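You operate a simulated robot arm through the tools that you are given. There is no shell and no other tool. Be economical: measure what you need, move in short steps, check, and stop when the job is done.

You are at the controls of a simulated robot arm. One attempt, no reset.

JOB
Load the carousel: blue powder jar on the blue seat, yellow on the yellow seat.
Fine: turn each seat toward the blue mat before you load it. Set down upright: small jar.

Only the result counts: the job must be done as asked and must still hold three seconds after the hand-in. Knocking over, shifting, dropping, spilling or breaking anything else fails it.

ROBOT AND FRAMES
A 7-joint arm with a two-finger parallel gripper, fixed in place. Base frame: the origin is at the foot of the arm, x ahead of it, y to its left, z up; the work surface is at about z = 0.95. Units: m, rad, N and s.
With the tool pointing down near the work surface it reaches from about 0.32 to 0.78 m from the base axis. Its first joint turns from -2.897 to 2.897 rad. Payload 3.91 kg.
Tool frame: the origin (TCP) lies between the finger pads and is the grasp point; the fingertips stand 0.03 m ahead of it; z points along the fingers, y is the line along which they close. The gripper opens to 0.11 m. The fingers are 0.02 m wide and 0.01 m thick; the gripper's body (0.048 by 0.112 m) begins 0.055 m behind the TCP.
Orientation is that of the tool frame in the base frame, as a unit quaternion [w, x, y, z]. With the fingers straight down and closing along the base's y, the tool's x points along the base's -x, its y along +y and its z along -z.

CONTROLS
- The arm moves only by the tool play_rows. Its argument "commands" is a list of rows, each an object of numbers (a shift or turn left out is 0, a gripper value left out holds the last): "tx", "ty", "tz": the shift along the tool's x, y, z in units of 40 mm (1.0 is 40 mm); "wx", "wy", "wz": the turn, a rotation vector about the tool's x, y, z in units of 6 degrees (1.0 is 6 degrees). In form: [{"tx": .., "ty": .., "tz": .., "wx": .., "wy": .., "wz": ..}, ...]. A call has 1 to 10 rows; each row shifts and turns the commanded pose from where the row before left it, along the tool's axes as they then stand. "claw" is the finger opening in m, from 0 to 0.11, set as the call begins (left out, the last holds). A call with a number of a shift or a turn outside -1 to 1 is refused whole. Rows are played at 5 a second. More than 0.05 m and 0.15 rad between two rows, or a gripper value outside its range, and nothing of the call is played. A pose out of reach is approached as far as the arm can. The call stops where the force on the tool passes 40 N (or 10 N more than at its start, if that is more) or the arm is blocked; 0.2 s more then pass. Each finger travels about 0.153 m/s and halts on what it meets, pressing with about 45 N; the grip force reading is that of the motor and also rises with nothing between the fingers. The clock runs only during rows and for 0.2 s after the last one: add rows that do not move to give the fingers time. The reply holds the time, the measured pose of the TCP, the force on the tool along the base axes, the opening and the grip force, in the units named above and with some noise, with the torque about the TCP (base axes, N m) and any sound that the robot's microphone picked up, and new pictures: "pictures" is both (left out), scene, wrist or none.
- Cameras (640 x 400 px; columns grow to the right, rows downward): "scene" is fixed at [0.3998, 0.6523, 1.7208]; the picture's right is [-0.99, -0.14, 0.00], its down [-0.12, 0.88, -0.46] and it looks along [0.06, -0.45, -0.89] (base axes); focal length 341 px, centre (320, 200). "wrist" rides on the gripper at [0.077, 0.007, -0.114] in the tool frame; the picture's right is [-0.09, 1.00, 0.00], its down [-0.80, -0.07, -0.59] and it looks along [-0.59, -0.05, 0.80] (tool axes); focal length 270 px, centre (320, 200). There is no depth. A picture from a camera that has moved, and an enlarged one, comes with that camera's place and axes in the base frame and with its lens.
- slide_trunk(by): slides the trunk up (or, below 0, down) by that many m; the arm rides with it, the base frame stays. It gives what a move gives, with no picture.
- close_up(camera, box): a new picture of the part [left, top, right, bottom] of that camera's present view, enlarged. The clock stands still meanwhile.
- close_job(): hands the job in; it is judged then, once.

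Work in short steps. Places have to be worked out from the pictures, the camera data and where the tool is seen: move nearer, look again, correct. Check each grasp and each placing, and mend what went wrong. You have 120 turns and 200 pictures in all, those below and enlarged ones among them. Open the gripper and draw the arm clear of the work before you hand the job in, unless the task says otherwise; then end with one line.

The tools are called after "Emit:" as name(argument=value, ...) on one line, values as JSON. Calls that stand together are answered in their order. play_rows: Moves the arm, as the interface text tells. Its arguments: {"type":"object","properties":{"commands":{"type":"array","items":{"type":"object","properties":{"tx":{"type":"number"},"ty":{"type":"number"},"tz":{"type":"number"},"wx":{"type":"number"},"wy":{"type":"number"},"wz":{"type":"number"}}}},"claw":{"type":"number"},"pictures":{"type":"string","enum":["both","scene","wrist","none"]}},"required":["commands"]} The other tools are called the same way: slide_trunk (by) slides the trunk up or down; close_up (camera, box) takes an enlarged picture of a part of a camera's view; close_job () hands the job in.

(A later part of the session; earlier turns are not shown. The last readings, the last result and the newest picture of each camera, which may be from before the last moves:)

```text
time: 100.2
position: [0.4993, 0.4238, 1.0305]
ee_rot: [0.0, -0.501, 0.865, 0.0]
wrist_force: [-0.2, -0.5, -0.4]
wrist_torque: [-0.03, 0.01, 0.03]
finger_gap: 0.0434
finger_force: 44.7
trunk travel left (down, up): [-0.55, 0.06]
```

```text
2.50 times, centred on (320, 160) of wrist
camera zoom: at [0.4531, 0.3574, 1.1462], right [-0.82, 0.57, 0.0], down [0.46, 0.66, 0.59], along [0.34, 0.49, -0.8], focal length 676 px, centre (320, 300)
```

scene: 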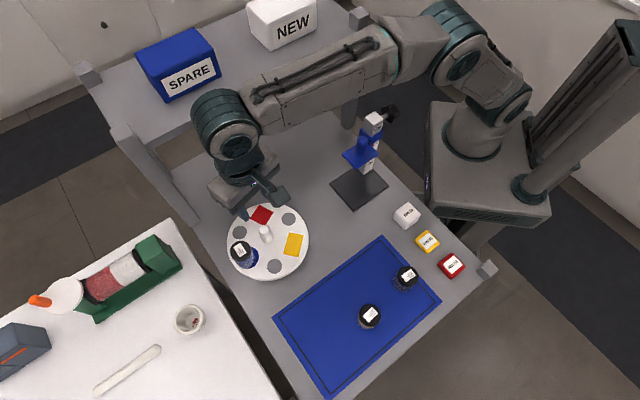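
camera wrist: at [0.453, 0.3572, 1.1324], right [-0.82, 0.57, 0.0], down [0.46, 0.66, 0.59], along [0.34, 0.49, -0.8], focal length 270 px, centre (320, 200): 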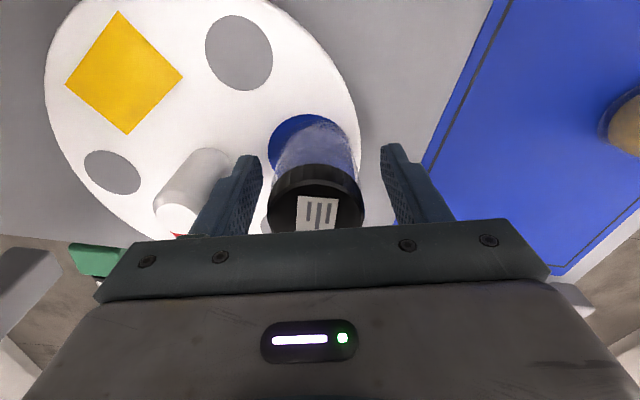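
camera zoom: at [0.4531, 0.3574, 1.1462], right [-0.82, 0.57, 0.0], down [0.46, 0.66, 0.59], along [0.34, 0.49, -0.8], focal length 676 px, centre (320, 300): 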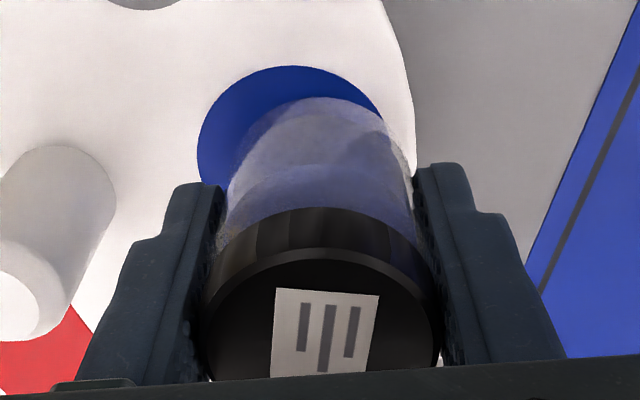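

Seat centre is 7 mm toward tool −y and already aligned in x. Shift, lower to near contact, check.

Emit:
play_rows(commands=[{"ty": -0.18}, {"tz": 0.12}, {"tz": 0.1}, {}], pictures="none")

Emit:
close_up(camera="wrist", box=[220, 80, 420, 240])

Emit:
close_up(camera="scene", box=[250, 210, 340, 280])

```text
time: 101.2
position: [0.5056, 0.4201, 1.0213]
ee_rot: [0.0, -0.501, 0.865, 0.0]
wrist_force: [0.4, 0.6, -1.2]
wrist_torque: [0.03, 0.01, -0.01]
finger_gap: 0.0432
finger_force: 45.5
trunk travel left (down, up): [-0.55, 0.06]
```

```text
2.50 times, centred on (320, 160) of wrist
camera zoom: at [0.4599, 0.3544, 1.1371], right [-0.82, 0.57, 0.0], down [0.46, 0.66, 0.59], along [0.34, 0.49, -0.8], focal length 676 px, centre (320, 300)
```

zoom: 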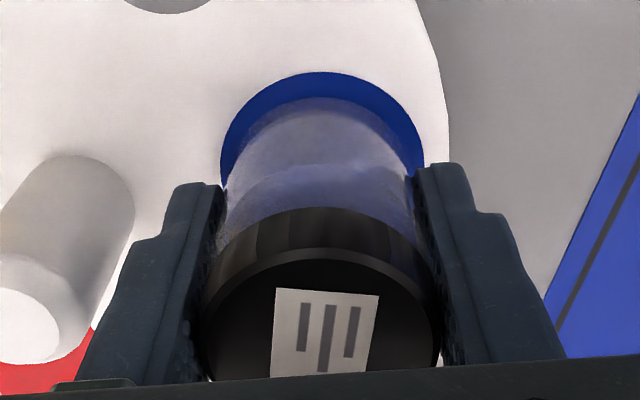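

```text
5.71 times, centred on (295, 245) of scene
camera zoom: at [0.3998, 0.6523, 1.7208], right [-0.99, -0.14, 0.0], down [-0.12, 0.88, -0.46], along [0.06, -0.45, -0.89], focal length 1951 px, centre (463, -57)
```

zoom: 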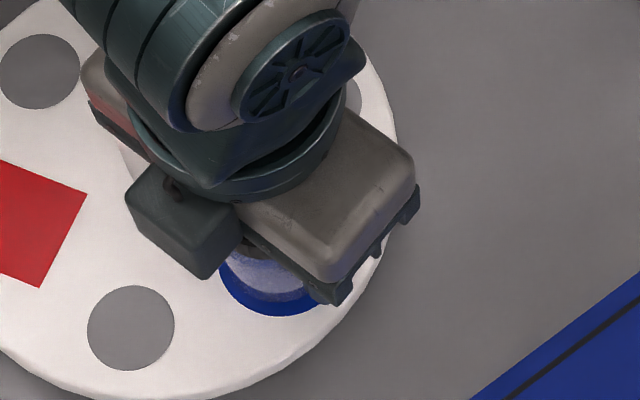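

Concentric in both views. Lower to contact and release.

Emit:
play_rows(commands=[{"tz": 0.06}, {"tz": 0.05}, {"tz": 0.03}, {}], pictures="none")

```text
time: 102.2
position: [0.5049, 0.419, 1.0166]
ee_rot: [0.0, -0.502, 0.865, 0.001]
wrist_force: [0.9, 0.7, 2.3]
wrist_torque: [-0.02, -0.02, 0.0]
finger_gap: 0.0435
finger_force: 45.4
trunk travel left (down, up): [-0.55, 0.06]
```

Emit:
play_rows(commands=[{"tz": 0.03}, {}], pictures="none")

Emit:
play_rows(commands=[{}, {}], claw=0.06, pictures="none")

Emit:
play_rows(commands=[{"tz": -0.4}, {"tz": -0.8}, {"tz": -1}, {"tz": -1}, {"tz": -0.9}, {}], pictures="wrist")

Emit:
close_up(camera="scene", box=[250, 210, 340, 280])

Emit:
close_up(camera="wrist", box=[270, 50, 370, 140])

```text
time: 102.8
position: [0.5049, 0.4188, 1.0178]
ee_rot: [0.002, -0.501, 0.865, -0.001]
wrist_force: [1.7, 0.4, 12.5]
wrist_torque: [-0.13, 0.01, 0.07]
finger_gap: 0.0433
finger_force: 45.0
trunk travel left (down, up): [-0.55, 0.06]
```

```text
time: 103.4
position: [0.5047, 0.4182, 1.0146]
ee_rot: [0.0, -0.501, 0.865, 0.0]
wrist_force: [0.7, 0.8, 0.1]
wrist_torque: [0.0, -0.01, 0.0]
finger_gap: 0.0596
finger_force: 0.1
trunk travel left (down, up): [-0.55, 0.06]
```

```text
time: 104.8
position: [0.5066, 0.4191, 1.1822]
ee_rot: [-0.001, -0.502, 0.865, 0.001]
wrist_force: [-0.7, 0.4, 0.3]
wrist_torque: [0.0, 0.0, -0.01]
finger_gap: 0.0603
finger_force: 0.0
trunk travel left (down, up): [-0.55, 0.06]
camera wrist: at [0.4606, 0.3538, 1.2968], right [-0.82, 0.57, 0.0], down [0.46, 0.66, 0.59], along [0.34, 0.49, -0.8], focal length 270 px, centre (320, 200)
```

wrist: 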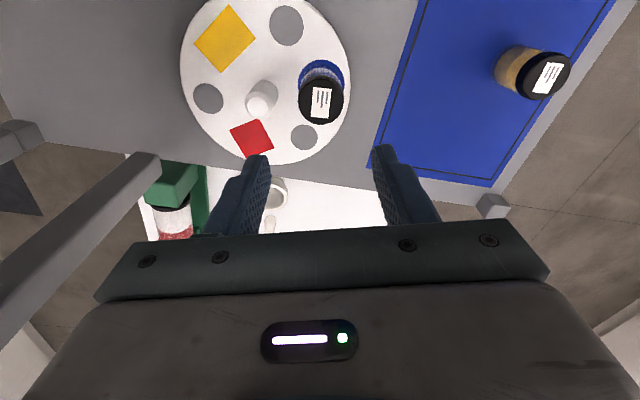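

```text
5.71 times, centred on (295, 245) of scene
camera zoom: at [0.3998, 0.6523, 1.7208], right [-0.99, -0.14, 0.0], down [-0.12, 0.88, -0.46], along [0.06, -0.45, -0.89], focal length 1951 px, centre (463, -57)
```

zoom: 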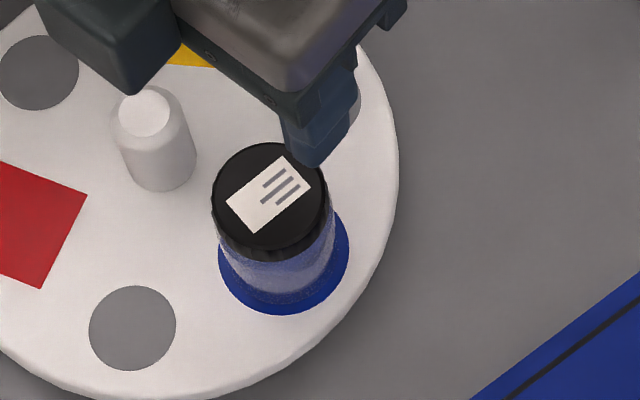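

```text
4.44 times, centred on (320, 95) of wrist
camera zoom: at [0.4606, 0.3538, 1.2968], right [-0.82, 0.57, 0.0], down [0.46, 0.66, 0.59], along [0.34, 0.49, -0.8], focal length 1201 px, centre (320, 667)
```

zoom: 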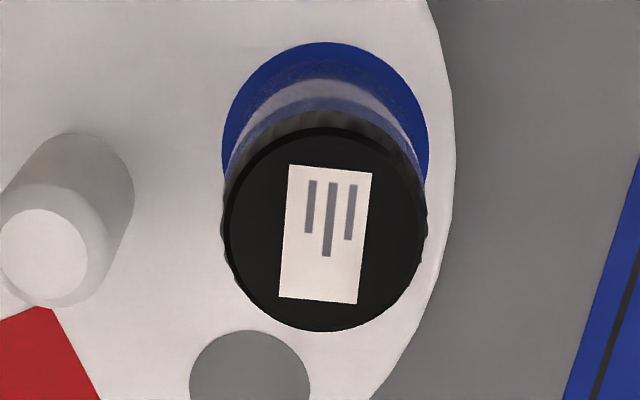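

Blue jar is centred on its seat. Now over the knob with tool az −30° (jar opposite, fingers perpendicular to it), for a long counter‑clockwise turn.

Emit:
play_rows(commands=[{"ty": -0.765, "tx": -0.01}, {"ty": -0.765, "tx": -0.01}, {"wz": 1}, {"wz": 1}, {"wz": 1}, {"wz": 1}, {"wz": 1}, {"wz": 1}, {"wz": 1}, {"wz": 1}], pictures="none")

Emit:
play_rows(commands=[{"wz": 1}, {"wz": 1}, {"wz": 1}, {"wz": 1}, {"wz": 1}, {"wz": 1}, {"wz": 1}, {}], pictures="none")

Emit:
play_rows(commands=[{"tz": 0.9}, {"tz": 0.9}, {"tz": 0.6}, {}], pictures="wrist")

```text
time: 107.0
position: [0.5584, 0.3905, 1.1795]
ee_rot: [-0.001, -0.104, 0.995, 0.0]
wrist_force: [-0.3, 0.3, -0.3]
wrist_torque: [0.02, 0.02, 0.07]
finger_gap: 0.0601
finger_force: 0.0
trunk travel left (down, up): [-0.55, 0.06]
```

```text
time: 108.8
position: [0.5573, 0.3888, 1.1806]
ee_rot: [0.0, 0.258, 0.966, 0.0]
wrist_force: [0.4, -1.2, -0.4]
wrist_torque: [0.0, -0.02, 0.04]
finger_gap: 0.0598
finger_force: 0.1
trunk travel left (down, up): [-0.55, 0.06]
```

```text
time: 109.8
position: [0.5574, 0.3887, 1.0821]
ee_rot: [0.0, 0.257, 0.966, 0.0]
wrist_force: [0.0, -0.2, -0.1]
wrist_torque: [0.0, 0.01, -0.04]
finger_gap: 0.0602
finger_force: 0.1
trunk travel left (down, up): [-0.55, 0.06]
camera wrist: at [0.494, 0.4325, 1.198], right [0.57, 0.82, 0.0], down [0.66, -0.46, 0.59], along [0.49, -0.34, -0.8], focal length 270 px, centre (320, 200)
```

wrist: 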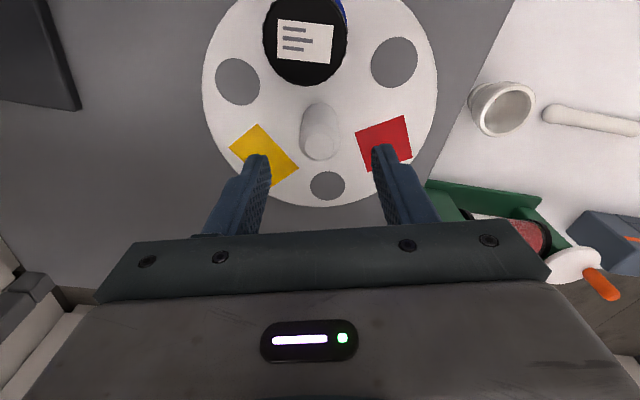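

Aligned; jar well clear. Descend and look.

Emit:
play_rows(commands=[{"tz": 0.6}, {"tz": 0.6}, {"tz": 0.45}, {}], claw=0.05, pictures="wrist")

```text
time: 110.8
position: [0.5591, 0.3906, 1.0165]
ee_rot: [0.0, 0.257, 0.966, 0.0]
wrist_force: [-0.4, 1.2, -0.7]
wrist_torque: [-0.02, 0.01, -0.01]
finger_gap: 0.0501
finger_force: 0.1
trunk travel left (down, up): [-0.55, 0.06]
camera wrist: at [0.4946, 0.4328, 1.1316], right [0.57, 0.82, 0.0], down [0.66, -0.46, 0.59], along [0.49, -0.34, -0.8], focal length 270 px, centre (320, 200)
```

wrist: 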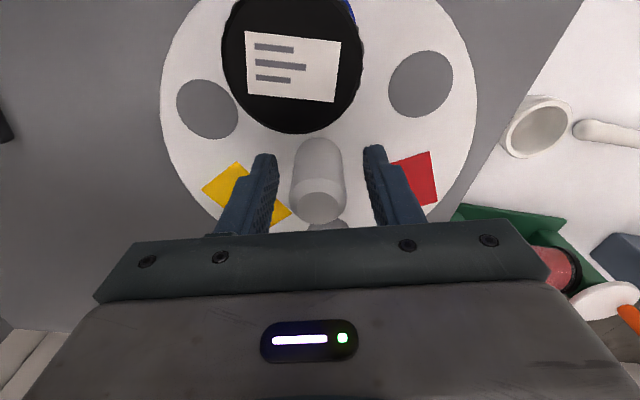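

Centred within 1 mm. Grip and turn counter‑clockwise ~50°.

Emit:
play_rows(commands=[{}, {}], claw=0.0, pictures="none")

Emit:
play_rows(commands=[{"wz": -0.4}, {"wz": -0.7}, {"wz": -0.8}, {"wz": -0.8}, {"wz": -0.8}, {"wz": -0.8}, {"wz": -0.7}, {"wz": -0.4}, {}], pictures="none")

Emit:
play_rows(commands=[{}, {}], claw=0.045, pictures="wrist")

```text
time: 111.4
position: [0.5578, 0.3886, 1.0161]
ee_rot: [0.001, 0.258, 0.966, -0.001]
wrist_force: [-6.8, -5.9, -5.6]
wrist_torque: [0.82, -0.73, 0.01]
finger_gap: 0.0278
finger_force: 45.8
trunk travel left (down, up): [-0.55, 0.06]
```

```text
time: 113.4
position: [0.5595, 0.3898, 1.0163]
ee_rot: [-0.002, -0.023, 1.0, 0.0]
wrist_force: [0.4, -3.7, -14.9]
wrist_torque: [0.89, -0.65, 0.02]
finger_gap: 0.0276
finger_force: 45.0
trunk travel left (down, up): [-0.55, 0.06]
```

```text
time: 114.0
position: [0.557, 0.3906, 1.0182]
ee_rot: [0.0, -0.023, 1.0, 0.0]
wrist_force: [-0.6, -0.2, 0.0]
wrist_torque: [-0.02, -0.01, 0.02]
finger_gap: 0.0451
finger_force: 0.0
trunk travel left (down, up): [-0.55, 0.06]
camera wrist: at [0.4792, 0.3913, 1.1329], right [0.04, 1.0, 0.0], down [0.8, -0.03, 0.59], along [0.59, -0.02, -0.8], focal length 270 px, centre (320, 200)
```

wrist: 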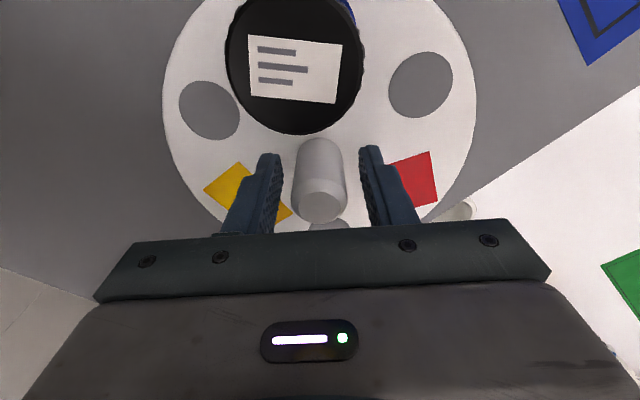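

Disc follows, jar steady. Next: regrip, turn ~50°, relax.

Emit:
play_rows(commands=[{"tz": 0.03}, {}], claw=0.0, pictures="none")

Emit:
play_rows(commands=[{"wz": -0.4}, {"wz": -0.8}, {"wz": -0.9}, {"wz": -0.9}, {"wz": -0.9}, {"wz": -0.9}, {"wz": -0.9}, {"wz": -0.9}, {"wz": -0.8}, {"wz": -0.4}], pictures="none")

Emit:
play_rows(commands=[{}, {}], claw=0.045, pictures="wrist")

```text
time: 114.6
position: [0.5582, 0.3905, 1.0168]
ee_rot: [0.001, -0.023, 1.0, 0.0]
wrist_force: [1.9, 0.6, 9.3]
wrist_torque: [-1.04, 1.24, -0.01]
finger_gap: 0.0274
finger_force: 45.3
trunk travel left (down, up): [-0.55, 0.06]
```

```text
time: 116.8
position: [0.5579, 0.3873, 1.0163]
ee_rot: [0.002, -0.417, 0.909, 0.0]
wrist_force: [8.4, 0.6, 16.6]
wrist_torque: [1.16, -0.21, 0.0]
finger_gap: 0.0281
finger_force: 45.4
trunk travel left (down, up): [-0.55, 0.06]
```

```text
time: 117.4
position: [0.5569, 0.3889, 1.0158]
ee_rot: [-0.001, -0.418, 0.908, -0.001]
wrist_force: [0.0, -0.7, -0.5]
wrist_torque: [0.0, -0.03, 0.02]
finger_gap: 0.0449
finger_force: 0.0
trunk travel left (down, up): [-0.55, 0.06]
camera wrist: at [0.5009, 0.3341, 1.1307], right [-0.7, 0.71, 0.0], down [0.58, 0.56, 0.59], along [0.42, 0.41, -0.81], focal length 270 px, centre (320, 200)
```

wrist: 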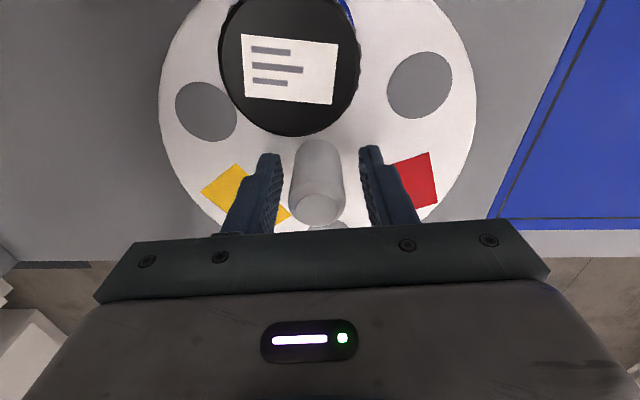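

79° so far, jar unmoved on the seat. Continue another ~47°.

Emit:
play_rows(commands=[{"ty": -0.04}, {}], pictures="none")

Emit:
play_rows(commands=[{}, {}], claw=0.0, pictures="none")

Emit:
play_rows(commands=[{"wz": -0.4}, {"wz": -0.8}, {"wz": -0.9}, {"wz": -0.9}, {"wz": -0.9}, {"wz": -0.9}, {"wz": -0.9}, {"wz": -0.9}, {"wz": -0.8}, {"wz": -0.4}], pictures="none")

Emit:
play_rows(commands=[{}, {}], claw=0.045, pictures="wrist")

```text
time: 118.0
position: [0.5585, 0.387, 1.0151]
ee_rot: [0.0, -0.418, 0.908, 0.001]
wrist_force: [-0.8, 0.3, 0.0]
wrist_torque: [-0.01, 0.02, 0.03]
finger_gap: 0.0449
finger_force: 0.1
trunk travel left (down, up): [-0.55, 0.06]
```

```text
time: 118.6
position: [0.5583, 0.3886, 1.0157]
ee_rot: [0.0, -0.418, 0.908, 0.0]
wrist_force: [-1.1, 0.6, -0.5]
wrist_torque: [0.21, 0.42, -0.02]
finger_gap: 0.0278
finger_force: 45.3
trunk travel left (down, up): [-0.55, 0.06]
```

```text
time: 120.8
position: [0.5591, 0.3878, 1.0157]
ee_rot: [0.001, 0.745, -0.667, 0.001]
wrist_force: [-9.8, -0.4, -16.2]
wrist_torque: [-0.93, -1.21, 0.0]
finger_gap: 0.0277
finger_force: 45.0
trunk travel left (down, up): [-0.55, 0.06]
```

```text
time: 121.4
position: [0.5589, 0.3892, 1.0176]
ee_rot: [0.0, 0.744, -0.668, 0.001]
wrist_force: [0.1, 0.0, 0.0]
wrist_torque: [0.02, 0.01, -0.01]
finger_gap: 0.0449
finger_force: 0.1
trunk travel left (down, up): [-0.55, 0.06]
camera wrist: at [0.5596, 0.3096, 1.1325], right [-1.0, -0.02, 0.0], down [-0.02, 0.8, 0.59], along [-0.01, 0.59, -0.8], focal length 270 px, centre (320, 200)
```

wrist: 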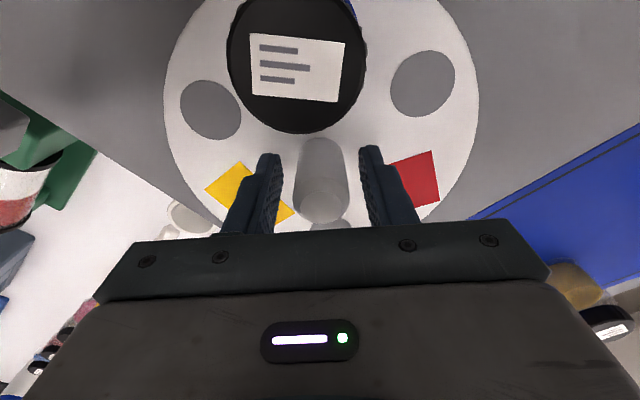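

126° so far. Another ~47°.

Emit:
play_rows(commands=[{"tz": 0.02}, {}], claw=0.0, pictures="none")

Emit:
play_rows(commands=[{"wz": -0.4}, {"wz": -0.8}, {"wz": -0.9}, {"wz": -0.9}, {"wz": -0.9}, {"wz": -0.9}, {"wz": -0.9}, {"wz": -0.9}, {"wz": -0.8}, {"wz": -0.4}], pictures="none")

Emit:
play_rows(commands=[{}, {}], claw=0.05, pictures="none")

Emit:
play_rows(commands=[{"tz": -0.4}, {"tz": -0.8}, {"tz": -1}, {"tz": -1}, {"tz": -0.9}, {}], pictures="wrist")

Emit:
close_up(camera="scene", box=[210, 180, 330, 290])

```text
time: 122.0
position: [0.5589, 0.3889, 1.0167]
ee_rot: [-0.001, 0.744, -0.668, 0.001]
wrist_force: [1.2, 4.5, 12.6]
wrist_torque: [-1.11, 1.23, 0.0]
finger_gap: 0.0278
finger_force: 45.5
trunk travel left (down, up): [-0.55, 0.06]
```

```text
time: 124.2
position: [0.5604, 0.3889, 1.0166]
ee_rot: [0.0, 0.948, -0.317, 0.001]
wrist_force: [10.1, 11.3, 24.4]
wrist_torque: [-0.65, 0.33, -0.04]
finger_gap: 0.0276
finger_force: 44.8
trunk travel left (down, up): [-0.55, 0.06]
```

```text
time: 124.8
position: [0.5602, 0.388, 1.0151]
ee_rot: [0.001, 0.948, -0.318, 0.001]
wrist_force: [-0.1, -0.4, -0.3]
wrist_torque: [-0.01, -0.01, -0.02]
finger_gap: 0.0501
finger_force: 0.1
trunk travel left (down, up): [-0.55, 0.06]
```

```text
time: 126.2
position: [0.5604, 0.3871, 1.1805]
ee_rot: [-0.001, 0.948, -0.318, -0.001]
wrist_force: [0.3, -0.4, 0.8]
wrist_torque: [-0.01, -0.01, -0.01]
finger_gap: 0.0499
finger_force: 0.1
trunk travel left (down, up): [-0.55, 0.06]
camera wrist: at [0.6161, 0.3346, 1.2957], right [-0.67, -0.74, 0.0], down [-0.6, 0.54, 0.59], along [-0.44, 0.4, -0.8], focal length 270 px, centre (320, 200)
```

wrist: 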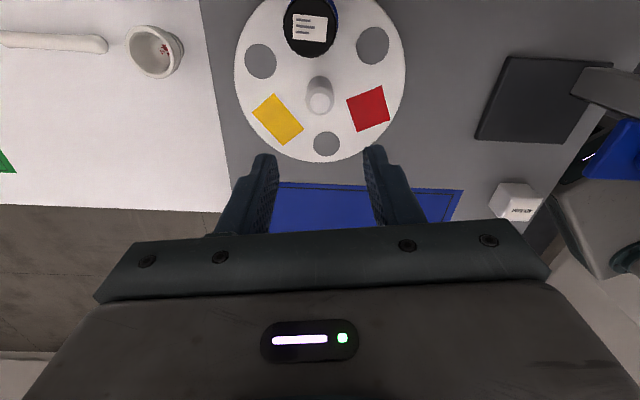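

```text
3.64 times, centred on (270, 235) of scene
camera zoom: at [0.3998, 0.6523, 1.7208], right [-0.99, -0.14, 0.0], down [-0.12, 0.88, -0.46], along [0.06, -0.45, -0.89], focal length 1242 px, centre (502, 73)
```

zoom: 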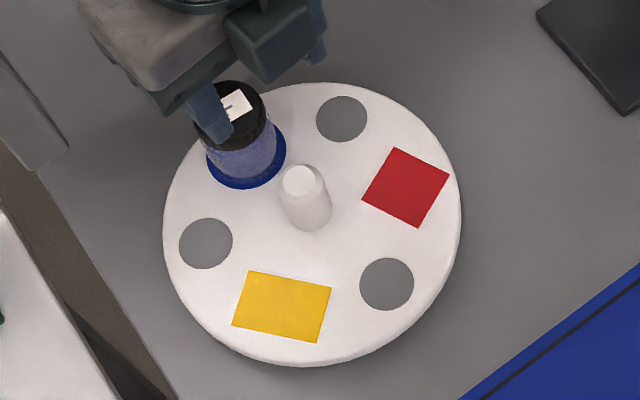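

Yellow seat at ≈88°, blue jar still centred. 60.5° more. Yaw the tool back to az −33° at height (blue jar then on its −x side).

Emit:
play_rows(commands=[{"wz": 1}, {"wz": 1}, {"wz": 1}, {"wz": 1}, {"wz": 1}, {"wz": 1}, {"wz": 1}, {"wz": 1}, {"wz": 1}, {"wz": 1}], pictures="none")

Emit:
play_rows(commands=[{"wz": 1}, {"wz": 1}, {"wz": 1}, {"wz": 1}, {"wz": 1}, {"wz": 1}, {"wz": 1}, {"wz": 1}, {"wz": 1}, {"wz": 1}], pictures="none")

Emit:
play_rows(commands=[{"wz": 1}, {"wz": 1}, {"wz": 1}, {"wz": 1}, {"wz": 1}, {"wz": 1}, {"wz": 1}, {"wz": 1}, {"wz": 1}, {}], pictures="none")

Emit:
play_rows(commands=[{"tz": 0.9}, {"tz": 0.9}, {"tz": 0.9}, {}], pictures="wrist")

```text
time: 128.4
position: [0.5597, 0.3882, 1.1802]
ee_rot: [-0.001, -0.662, 0.749, 0.001]
wrist_force: [-0.2, -0.3, -0.4]
wrist_torque: [0.04, -0.01, -0.02]
finger_gap: 0.0501
finger_force: 0.1
trunk travel left (down, up): [-0.55, 0.06]
```

```text
time: 130.6
position: [0.5594, 0.3879, 1.1793]
ee_rot: [0.001, -0.198, 0.98, -0.001]
wrist_force: [-0.4, 0.0, -0.3]
wrist_torque: [0.01, 0.0, -0.01]
finger_gap: 0.0502
finger_force: 0.0
trunk travel left (down, up): [-0.55, 0.06]
```

```text
time: 132.8
position: [0.5593, 0.3867, 1.1799]
ee_rot: [0.001, 0.268, 0.964, 0.0]
wrist_force: [-0.2, -1.1, -0.5]
wrist_torque: [-0.01, 0.02, -0.02]
finger_gap: 0.05
finger_force: 0.0
trunk travel left (down, up): [-0.55, 0.06]
```

```text
time: 133.8
position: [0.5608, 0.3875, 1.0732]
ee_rot: [0.001, 0.267, 0.964, -0.001]
wrist_force: [0.5, 0.5, 0.2]
wrist_torque: [0.01, 0.02, 0.01]
finger_gap: 0.0502
finger_force: 0.1
trunk travel left (down, up): [-0.55, 0.06]
camera wrist: at [0.4974, 0.4309, 1.1878], right [0.59, 0.81, 0.0], down [0.65, -0.47, 0.59], along [0.48, -0.35, -0.8], focal length 270 px, centre (320, 200)
```

wrist: 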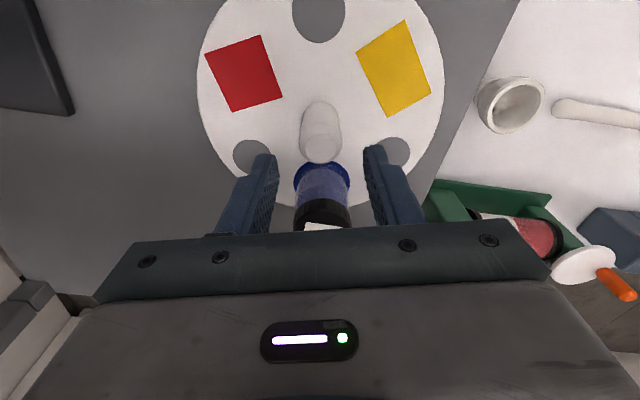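

Aligned. Descend the last 57 mm and check centring.

Emit:
play_rows(commands=[{"tz": 0.6, "tx": 0.03}, {"tz": 0.5}, {"tz": 0.33}, {}], pictures="wrist")

```text
time: 134.8
position: [0.5565, 0.3882, 1.0139]
ee_rot: [0.0, 0.267, 0.964, 0.0]
wrist_force: [-0.1, -0.3, 0.6]
wrist_torque: [-0.03, 0.01, 0.02]
finger_gap: 0.0498
finger_force: 0.1
trunk travel left (down, up): [-0.55, 0.06]
camera wrist: at [0.4931, 0.4324, 1.1296], right [0.59, 0.81, 0.0], down [0.65, -0.47, 0.59], along [0.48, -0.35, -0.8], focal length 270 px, centre (320, 200)
```

wrist: 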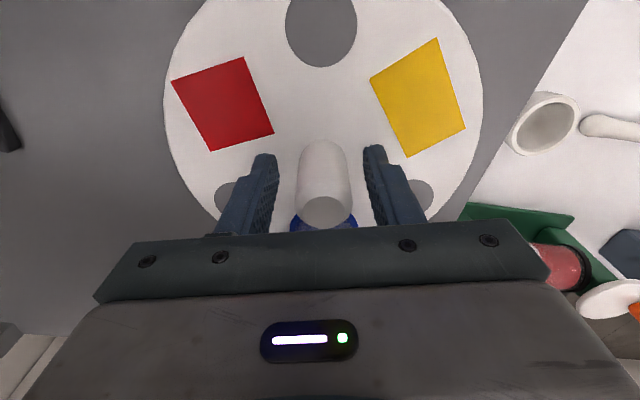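

Knob is ~1.5 mm to +y; nudge, grip, and turn 30° then another 30°.

Emit:
play_rows(commands=[{"ty": 0.04}, {}], pictures="none")

Emit:
play_rows(commands=[{}, {}], claw=0.0, pictures="none")

Emit:
play_rows(commands=[{"wz": -0.4}, {"wz": -0.6}, {"wz": -0.7}, {"wz": -0.7}, {"wz": -0.7}, {"wz": -0.7}, {"wz": -0.6}, {"wz": -0.4}, {"wz": -0.2}, {}], pictures="none")

Emit:
play_rows(commands=[{}, {}], claw=0.045, pictures="wrist")

```text
time: 135.4
position: [0.5577, 0.3905, 1.0143]
ee_rot: [0.0, 0.267, 0.964, 0.0]
wrist_force: [0.7, 0.0, -1.3]
wrist_torque: [-0.01, 0.03, 0.01]
finger_gap: 0.0501
finger_force: 0.0
trunk travel left (down, up): [-0.55, 0.06]
```

```text
time: 136.0
position: [0.5578, 0.3905, 1.0147]
ee_rot: [0.0, 0.267, 0.964, 0.0]
wrist_force: [-4.1, -4.1, -3.8]
wrist_torque: [0.72, -0.61, 0.03]
finger_gap: 0.0276
finger_force: 44.9
trunk travel left (down, up): [-0.55, 0.06]
```

```text
time: 138.2
position: [0.5576, 0.3884, 1.015]
ee_rot: [-0.001, 0.008, 1.0, -0.001]
wrist_force: [-17.2, -15.0, -13.7]
wrist_torque: [0.9, 1.16, 0.06]
finger_gap: 0.0277
finger_force: 44.8
trunk travel left (down, up): [-0.55, 0.06]
```

```text
time: 138.8
position: [0.5585, 0.3909, 1.015]
ee_rot: [0.001, 0.008, 1.0, 0.001]
wrist_force: [-0.7, 0.1, -0.5]
wrist_torque: [0.0, 0.01, 0.02]
finger_gap: 0.0452
finger_force: 0.0
trunk travel left (down, up): [-0.55, 0.06]
camera wrist: at [0.4813, 0.3978, 1.1298], right [0.11, 0.99, 0.0], down [0.8, -0.09, 0.6], along [0.59, -0.06, -0.8], focal length 270 px, centre (320, 200)
```

wrist: 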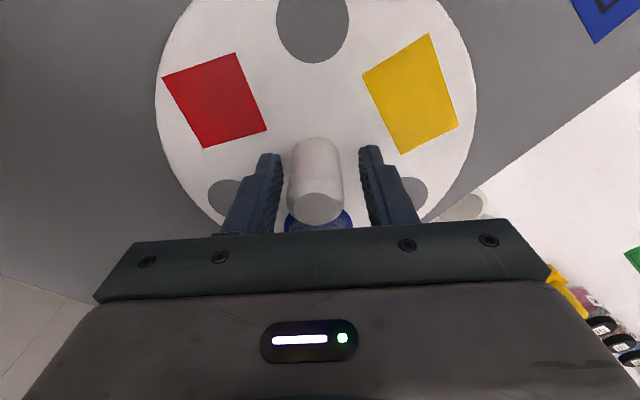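

30° more to go: nudge −2 mm, regrip, turn, release and rise.

Emit:
play_rows(commands=[{"ty": -0.05}, {}], pictures="none")

Emit:
play_rows(commands=[{}, {}], claw=0.0, pictures="none")

Emit:
play_rows(commands=[{"wz": -0.4}, {"wz": -0.6}, {"wz": -0.7}, {"wz": -0.7}, {"wz": -0.7}, {"wz": -0.7}, {"wz": -0.6}, {"wz": -0.4}, {"wz": -0.3}, {}], pictures="none")

Emit:
play_rows(commands=[{}, {}], claw=0.05, pictures="none")

Emit:
play_rows(commands=[{"tz": -0.4}, {"tz": -0.8}, {"tz": -1}, {"tz": -1}, {"tz": -0.9}, {}], pictures="wrist")

Emit:
close_up(camera="scene", box=[210, 180, 330, 290])

```text
time: 139.4
position: [0.559, 0.3894, 1.0138]
ee_rot: [0.001, 0.01, 1.0, 0.0]
wrist_force: [0.1, 0.7, 0.1]
wrist_torque: [-0.03, -0.01, 0.02]
finger_gap: 0.0449
finger_force: 0.1
trunk travel left (down, up): [-0.55, 0.06]
```

```text
time: 140.0
position: [0.5586, 0.389, 1.0135]
ee_rot: [0.0, 0.008, 1.0, -0.001]
wrist_force: [2.0, 3.6, 1.3]
wrist_torque: [-0.51, 0.17, -0.04]
finger_gap: 0.0276
finger_force: 45.3
trunk travel left (down, up): [-0.55, 0.06]
```

```text
time: 142.2
position: [0.5601, 0.3886, 1.0148]
ee_rot: [0.001, -0.257, 0.967, 0.001]
wrist_force: [6.8, 8.9, 8.5]
wrist_torque: [-0.82, 0.15, -0.03]
finger_gap: 0.0277
finger_force: 44.8
trunk travel left (down, up): [-0.55, 0.06]
```

```text
time: 142.8
position: [0.5591, 0.3866, 1.013]
ee_rot: [-0.001, -0.255, 0.967, 0.0]
wrist_force: [0.2, -0.4, 0.1]
wrist_torque: [-0.02, 0.02, -0.05]
finger_gap: 0.0499
finger_force: 0.1
trunk travel left (down, up): [-0.55, 0.06]
```

```text
time: 144.2
position: [0.5603, 0.3923, 1.1783]
ee_rot: [0.0, -0.256, 0.967, 0.0]
wrist_force: [-0.4, 0.6, 0.4]
wrist_torque: [-0.02, 0.01, 0.01]
finger_gap: 0.0503
finger_force: 0.1
trunk travel left (down, up): [-0.55, 0.06]
camera wrist: at [0.4898, 0.3582, 1.2938], right [-0.42, 0.91, 0.0], down [0.73, 0.33, 0.59], along [0.54, 0.25, -0.8], focal length 270 px, centre (320, 200)
```

wrist: 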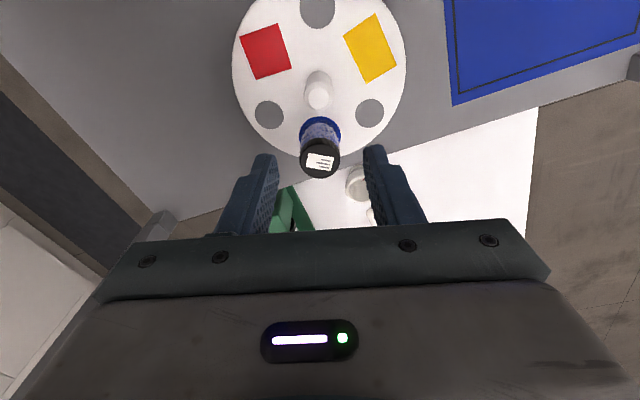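

```text
3.64 times, centred on (270, 235) of scene
camera zoom: at [0.3998, 0.6523, 1.7208], right [-0.99, -0.14, 0.0], down [-0.12, 0.88, -0.46], along [0.06, -0.45, -0.89], focal length 1242 px, centre (502, 73)
```

zoom: 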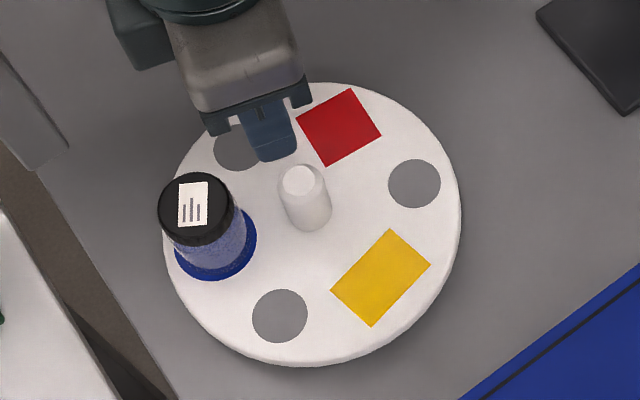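

Yellow seat faces the mat (~146°), blue jar still centred. Now go to the yellow jar B at ≈(0.3155, 0.533) with tool az 56.6°.

Emit:
play_rows(commands=[{"wz": -0.9}, {"wz": -0.9}, {"wz": -0.9}, {"wz": -0.9}, {"wz": -0.9}, {"ty": 0.885, "tx": 0.043}, {"ty": 0.885, "tx": 0.043}, {"ty": 0.885, "tx": 0.043}, {"ty": 0.885, "tx": 0.043}, {"ty": 0.885, "tx": 0.043}], claw=0.09, pictures="none")

Emit:
play_rows(commands=[{"ty": 0.885, "tx": 0.043}, {"ty": 0.885, "tx": 0.043}, {"ty": 0.885, "tx": 0.043}, {"tz": 0.8}, {"tz": 0.7}, {}], pictures="wrist")

Emit:
close_up(camera="wrist", box=[220, 60, 420, 220])

```text
time: 146.4
position: [0.4045, 0.4782, 1.1796]
ee_rot: [0.001, -0.474, 0.881, -0.001]
wrist_force: [-0.7, -1.2, -0.7]
wrist_torque: [-0.01, -0.01, -0.04]
finger_gap: 0.0899
finger_force: 0.0
trunk travel left (down, up): [-0.55, 0.06]
```

```text
time: 147.8
position: [0.3151, 0.5335, 1.1178]
ee_rot: [-0.001, -0.473, 0.881, 0.0]
wrist_force: [0.2, 0.2, -0.2]
wrist_torque: [0.03, 0.01, -0.01]
finger_gap: 0.0902
finger_force: 0.0
trunk travel left (down, up): [-0.55, 0.06]
camera wrist: at [0.2662, 0.4721, 1.2329], right [-0.78, 0.62, 0.0], down [0.5, 0.63, 0.59], along [0.37, 0.47, -0.8], focal length 270 px, centre (320, 200)
```

wrist: 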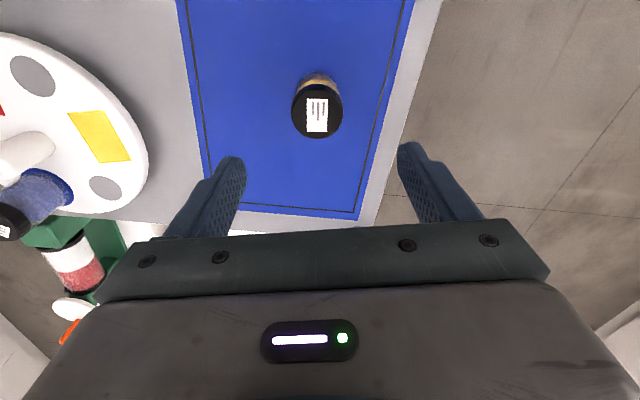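

```text
2.50 times, centred on (320, 140) of wrist
camera zoom: at [0.2662, 0.4721, 1.2329], right [-0.78, 0.62, 0.0], down [0.5, 0.63, 0.59], along [0.37, 0.47, -0.8], focal length 676 px, centre (320, 350)
```

zoom: 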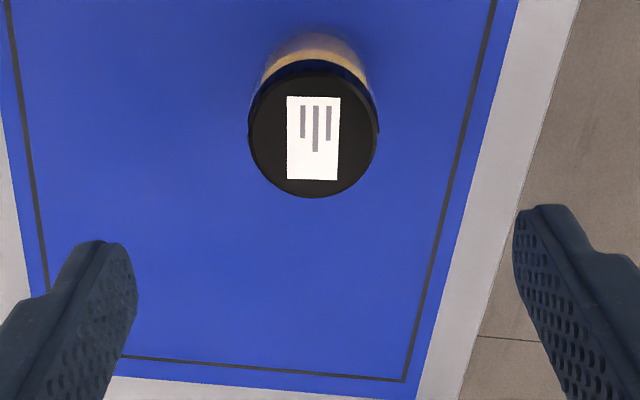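

Lid at ≈(0.315, 0.531): aligned within 3 mm. Descend to grip height 0.988.

Emit:
play_rows(commands=[{"tx": 0.04, "ty": -0.03}, {"tz": 0.9}, {"tz": 0.9}, {"tz": 0.8}, {"tz": 0.6}, {}], pictures="wrist")

```text
time: 149.2
position: [0.3163, 0.5298, 0.9905]
ee_rot: [0.0, -0.473, 0.881, 0.0]
wrist_force: [0.3, -0.3, -0.3]
wrist_torque: [0.0, -0.01, 0.01]
finger_gap: 0.09
finger_force: 0.0
trunk travel left (down, up): [-0.55, 0.06]
camera wrist: at [0.2662, 0.4686, 1.1058], right [-0.78, 0.62, 0.0], down [0.5, 0.63, 0.59], along [0.37, 0.47, -0.8], focal length 270 px, centre (320, 200)
```

wrist: 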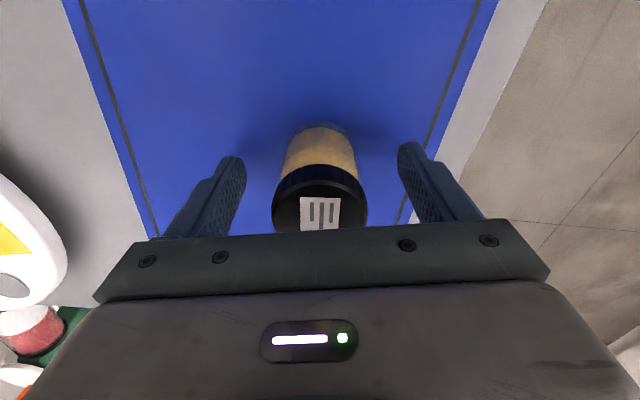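

Jar B is between the fingers and centred. Close and lift a little.

Emit:
play_rows(commands=[{}, {}, {}, {}], claw=0.0, pictures="none")

Emit:
play_rows(commands=[{"tz": -0.4}, {"tz": -0.8}, {"tz": -0.8}, {"tz": -0.8}, {}], pictures="wrist")

```text
time: 150.2
position: [0.3153, 0.5303, 0.9904]
ee_rot: [0.0, -0.474, 0.88, 0.0]
wrist_force: [0.1, 0.2, 0.8]
wrist_torque: [-0.03, 0.0, -0.02]
finger_gap: 0.0435
finger_force: 45.1
trunk travel left (down, up): [-0.55, 0.06]
```

```text
time: 151.4
position: [0.3154, 0.5289, 1.1008]
ee_rot: [0.0, -0.474, 0.88, 0.0]
wrist_force: [-0.3, 0.1, -0.6]
wrist_torque: [-0.01, -0.02, -0.01]
finger_gap: 0.0436
finger_force: 45.1
trunk travel left (down, up): [-0.55, 0.06]
camera wrist: at [0.2668, 0.4671, 1.2158], right [-0.78, 0.62, 0.0], down [0.5, 0.63, 0.59], along [0.37, 0.47, -0.8], focal length 270 px, centre (320, 200)
```

wrist: 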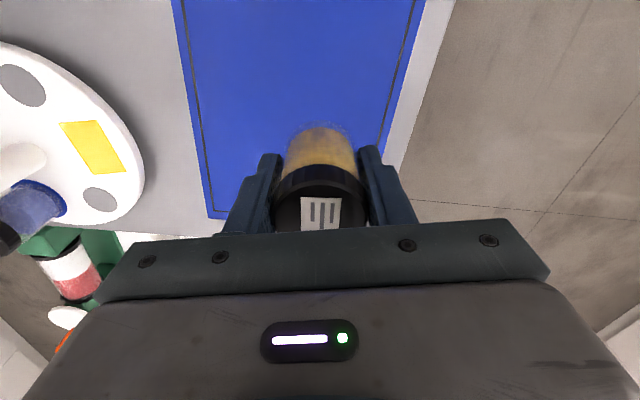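

Held and lifted. Carry to above the yellow seat at ≈(0.505, 0.425).

Emit:
play_rows(commands=[{"ty": -0.898, "tx": -0.071}, {"ty": -0.898, "tx": -0.071}, {"ty": -0.898, "tx": -0.071}, {"ty": -0.898, "tx": -0.071}, {"ty": -0.898, "tx": -0.071}, {"ty": -0.898, "tx": -0.071}, {"tz": 0.6}, {"tz": 0.4}, {}], pictures="wrist")

Emit:
close_up(camera="scene", box=[250, 210, 340, 280])

```text
time: 153.4
position: [0.5032, 0.4254, 1.0605]
ee_rot: [0.0, -0.474, 0.881, 0.0]
wrist_force: [0.0, 1.2, -0.2]
wrist_torque: [-0.03, -0.02, -0.02]
finger_gap: 0.0433
finger_force: 44.9
trunk travel left (down, up): [-0.55, 0.06]
camera wrist: at [0.4539, 0.3635, 1.1758], right [-0.78, 0.62, 0.0], down [0.5, 0.63, 0.59], along [0.37, 0.47, -0.8], focal length 270 px, centre (320, 200)
```

wrist: 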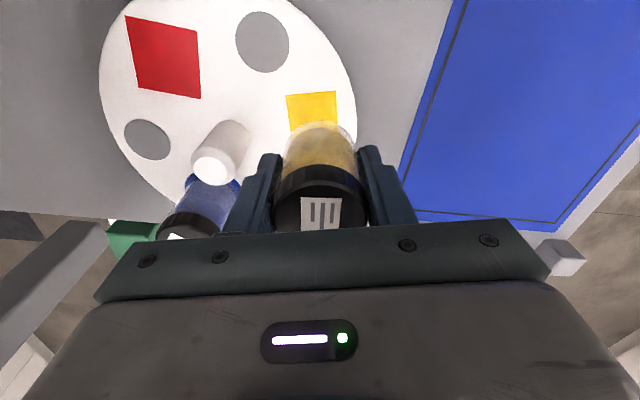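

```text
5.71 times, centred on (295, 245) of scene
camera zoom: at [0.3998, 0.6523, 1.7208], right [-0.99, -0.14, 0.0], down [-0.12, 0.88, -0.46], along [0.06, -0.45, -0.89], focal length 1951 px, centre (463, -57)
```

zoom: 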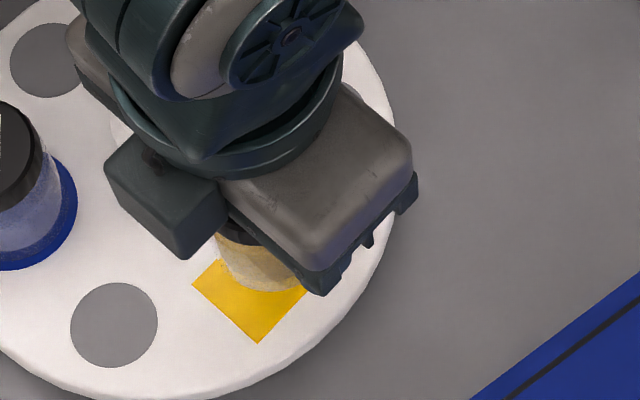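

The seat centre is ~6 mm toward tool −y. Shift and descend to 8 mm above, then compare.

Emit:
play_rows(commands=[{"ty": -0.14}, {"tz": 0.4}, {"tz": 0.3}, {}], pictures="none")

Emit:
close_up(camera="wrist", box=[220, 80, 420, 240])

Emit:
close_up(camera="scene", box=[250, 210, 340, 280])

```text
time: 154.4
position: [0.5078, 0.4226, 1.0334]
ee_rot: [0.0, -0.474, 0.881, 0.0]
wrist_force: [0.1, 0.1, 0.2]
wrist_torque: [0.03, -0.02, 0.02]
finger_gap: 0.0433
finger_force: 44.9
trunk travel left (down, up): [-0.55, 0.06]
```

```text
2.50 times, centred on (320, 160) of wrist
camera zoom: at [0.459, 0.3608, 1.1495], right [-0.78, 0.62, 0.0], down [0.5, 0.63, 0.59], along [0.37, 0.47, -0.8], focal length 676 px, centre (320, 300)
```

zoom: 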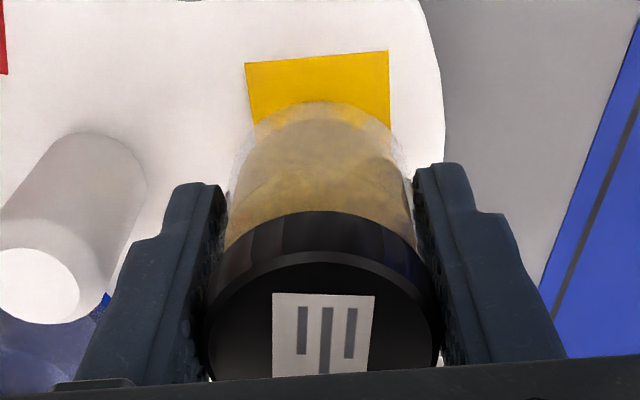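

```text
5.71 times, centred on (295, 245) of scene
camera zoom: at [0.3998, 0.6523, 1.7208], right [-0.99, -0.14, 0.0], down [-0.12, 0.88, -0.46], along [0.06, -0.45, -0.89], focal length 1951 px, centre (463, -57)
```

zoom: 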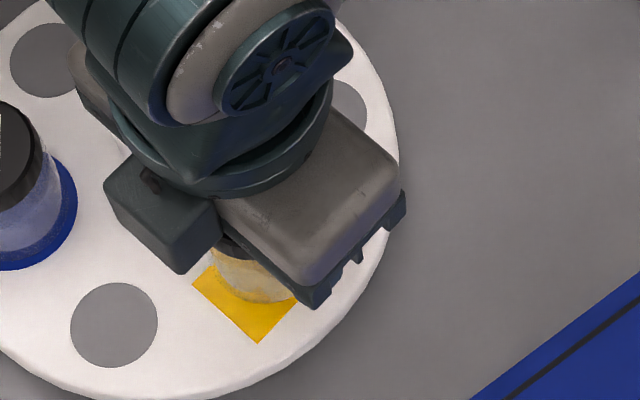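

Nearly centred; fine correction +2 mm in tool x, then lower to contact.

Emit:
play_rows(commands=[{"tx": 0.05, "ty": 0.02}, {"tz": 0.15}, {"tz": 0.1}, {"tz": 0.05}, {}], pictures="none")

Emit:
close_up(camera="wrist", box=[220, 80, 420, 240])

```text
time: 155.6
position: [0.5074, 0.4225, 1.0227]
ee_rot: [-0.001, -0.474, 0.88, 0.001]
wrist_force: [0.6, 0.3, -0.4]
wrist_torque: [0.0, -0.01, 0.01]
finger_gap: 0.0434
finger_force: 44.8
trunk travel left (down, up): [-0.55, 0.06]
```

```text
2.50 times, centred on (320, 160) of wrist
camera zoom: at [0.4583, 0.3606, 1.138], right [-0.78, 0.62, 0.0], down [0.5, 0.63, 0.59], along [0.37, 0.47, -0.8], focal length 676 px, centre (320, 300)
```

zoom: 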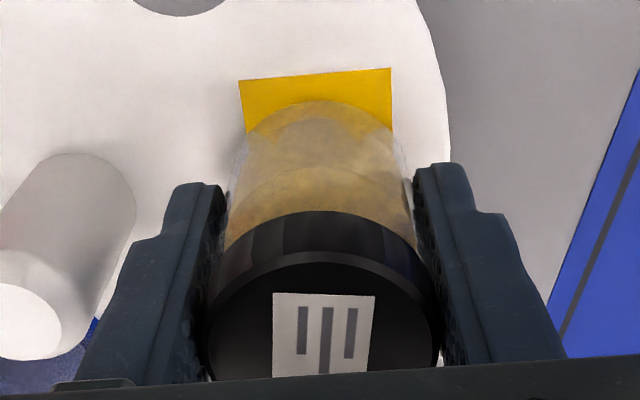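

Good. Lower the last few mm until contact.

Emit:
play_rows(commands=[{"tz": 0.06}, {"tz": 0.05}, {"tz": 0.04}, {}], pictures="none")

Emit:
close_up(camera="scene", box=[250, 210, 340, 280])

Emit:
close_up(camera="wrist", box=[220, 80, 420, 240])

```text
time: 156.6
position: [0.5068, 0.4213, 1.018]
ee_rot: [0.003, -0.473, 0.881, 0.0]
wrist_force: [2.7, 1.1, 13.1]
wrist_torque: [-0.04, 0.01, 0.12]
finger_gap: 0.0434
finger_force: 44.9
trunk travel left (down, up): [-0.55, 0.06]
```

```text
5.71 times, centred on (295, 245) of scene
camera zoom: at [0.3998, 0.6523, 1.7208], right [-0.99, -0.14, 0.0], down [-0.12, 0.88, -0.46], along [0.06, -0.45, -0.89], focal length 1951 px, centre (463, -57)
```

zoom: 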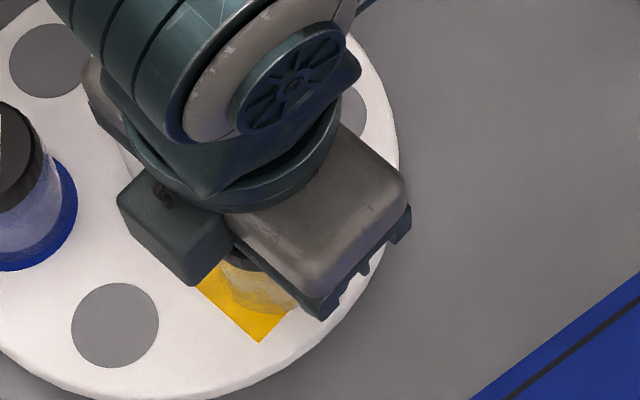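

```text
2.50 times, centred on (320, 160) of wrist
camera zoom: at [0.4574, 0.3596, 1.1328], right [-0.78, 0.62, 0.0], down [0.5, 0.63, 0.6], along [0.37, 0.47, -0.8], focal length 676 px, centre (320, 300)
```

zoom: 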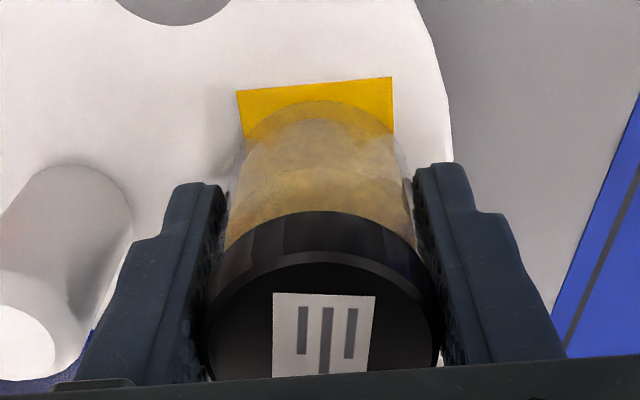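

Contact with 13 N, jar upright and centred. Release, rise and verify.

Emit:
play_rows(commands=[{}, {}], claw=0.06, pictures="none")

Emit:
play_rows(commands=[{"tz": -0.4}, {"tz": -0.8}, {"tz": -1}, {"tz": -1}, {"tz": -0.9}, {}], pictures="wrist")

Emit:
play_rows(commands=[{"tx": 1, "tz": -0.3}, {"tx": 1, "tz": -0.3}, {"tx": 1, "tz": -0.3}, {"tx": 1, "tz": -0.3}, {}], pictures="both")

Emit:
close_up(camera="scene", box=[210, 180, 330, 290])

```text
time: 157.2
position: [0.5068, 0.4217, 1.0159]
ee_rot: [-0.001, -0.474, 0.88, 0.0]
wrist_force: [-0.2, 0.1, 0.7]
wrist_torque: [-0.02, 0.05, 0.0]
finger_gap: 0.0599
finger_force: 0.1
trunk travel left (down, up): [-0.55, 0.06]
```

```text
time: 158.6
position: [0.5068, 0.4217, 1.1824]
ee_rot: [0.0, -0.475, 0.88, 0.001]
wrist_force: [0.0, 0.3, -0.6]
wrist_torque: [0.01, 0.02, 0.01]
finger_gap: 0.0599
finger_force: 0.1
trunk travel left (down, up): [-0.55, 0.06]
camera wrist: at [0.458, 0.3589, 1.2971], right [-0.78, 0.62, 0.0], down [0.5, 0.63, 0.59], along [0.37, 0.47, -0.8], focal length 270 px, centre (320, 200)
```

wrist: 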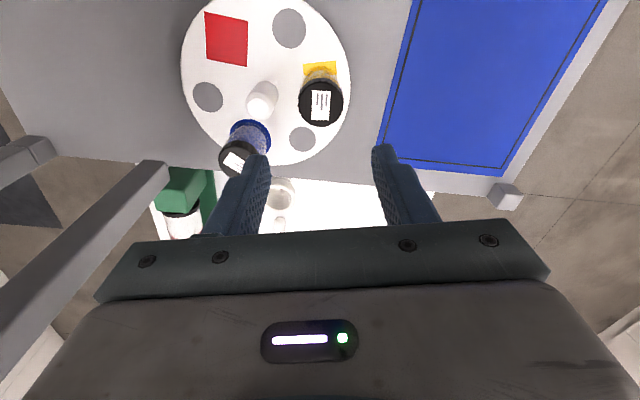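

```text
time: 159.8
position: [0.4187, 0.2871, 1.2296]
ee_rot: [0.0, -0.474, 0.88, 0.0]
wrist_force: [0.3, 0.6, -0.5]
wrist_torque: [-0.03, 0.0, 0.0]
finger_gap: 0.06
finger_force: 0.1
trunk travel left (down, up): [-0.55, 0.06]
camera wrist: at [0.3695, 0.2249, 1.3438], right [-0.78, 0.62, 0.0], down [0.5, 0.63, 0.59], along [0.37, 0.47, -0.8], focal length 270 px, centre (320, 200)
```

scene: 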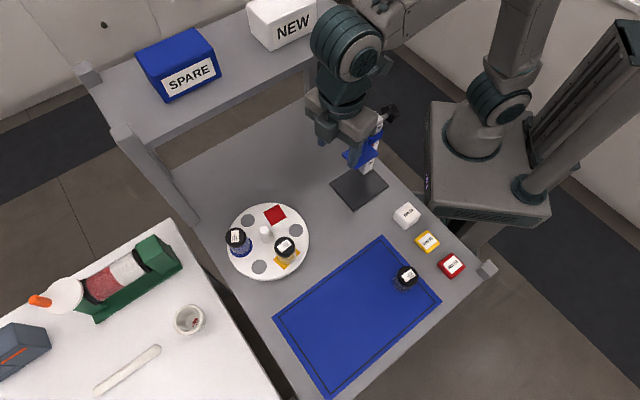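
wrist: 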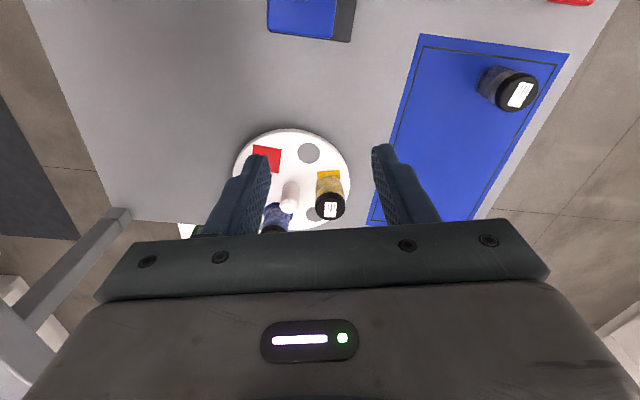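

```text
3.64 times, centred on (270, 235) of scene
camera zoom: at [0.3998, 0.6523, 1.7208], right [-0.99, -0.14, 0.0], down [-0.12, 0.88, -0.46], along [0.06, -0.45, -0.89], focal length 1242 px, centre (502, 73)
```

zoom: 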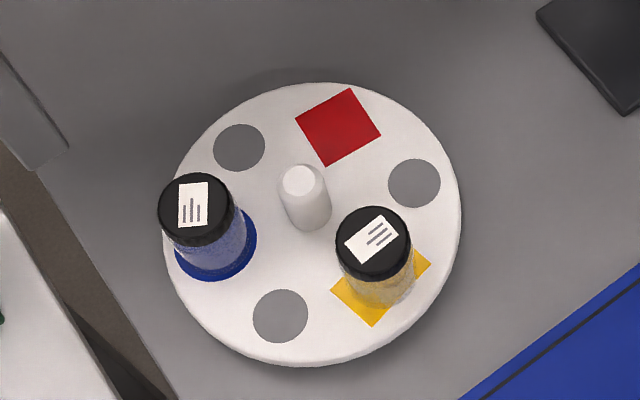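

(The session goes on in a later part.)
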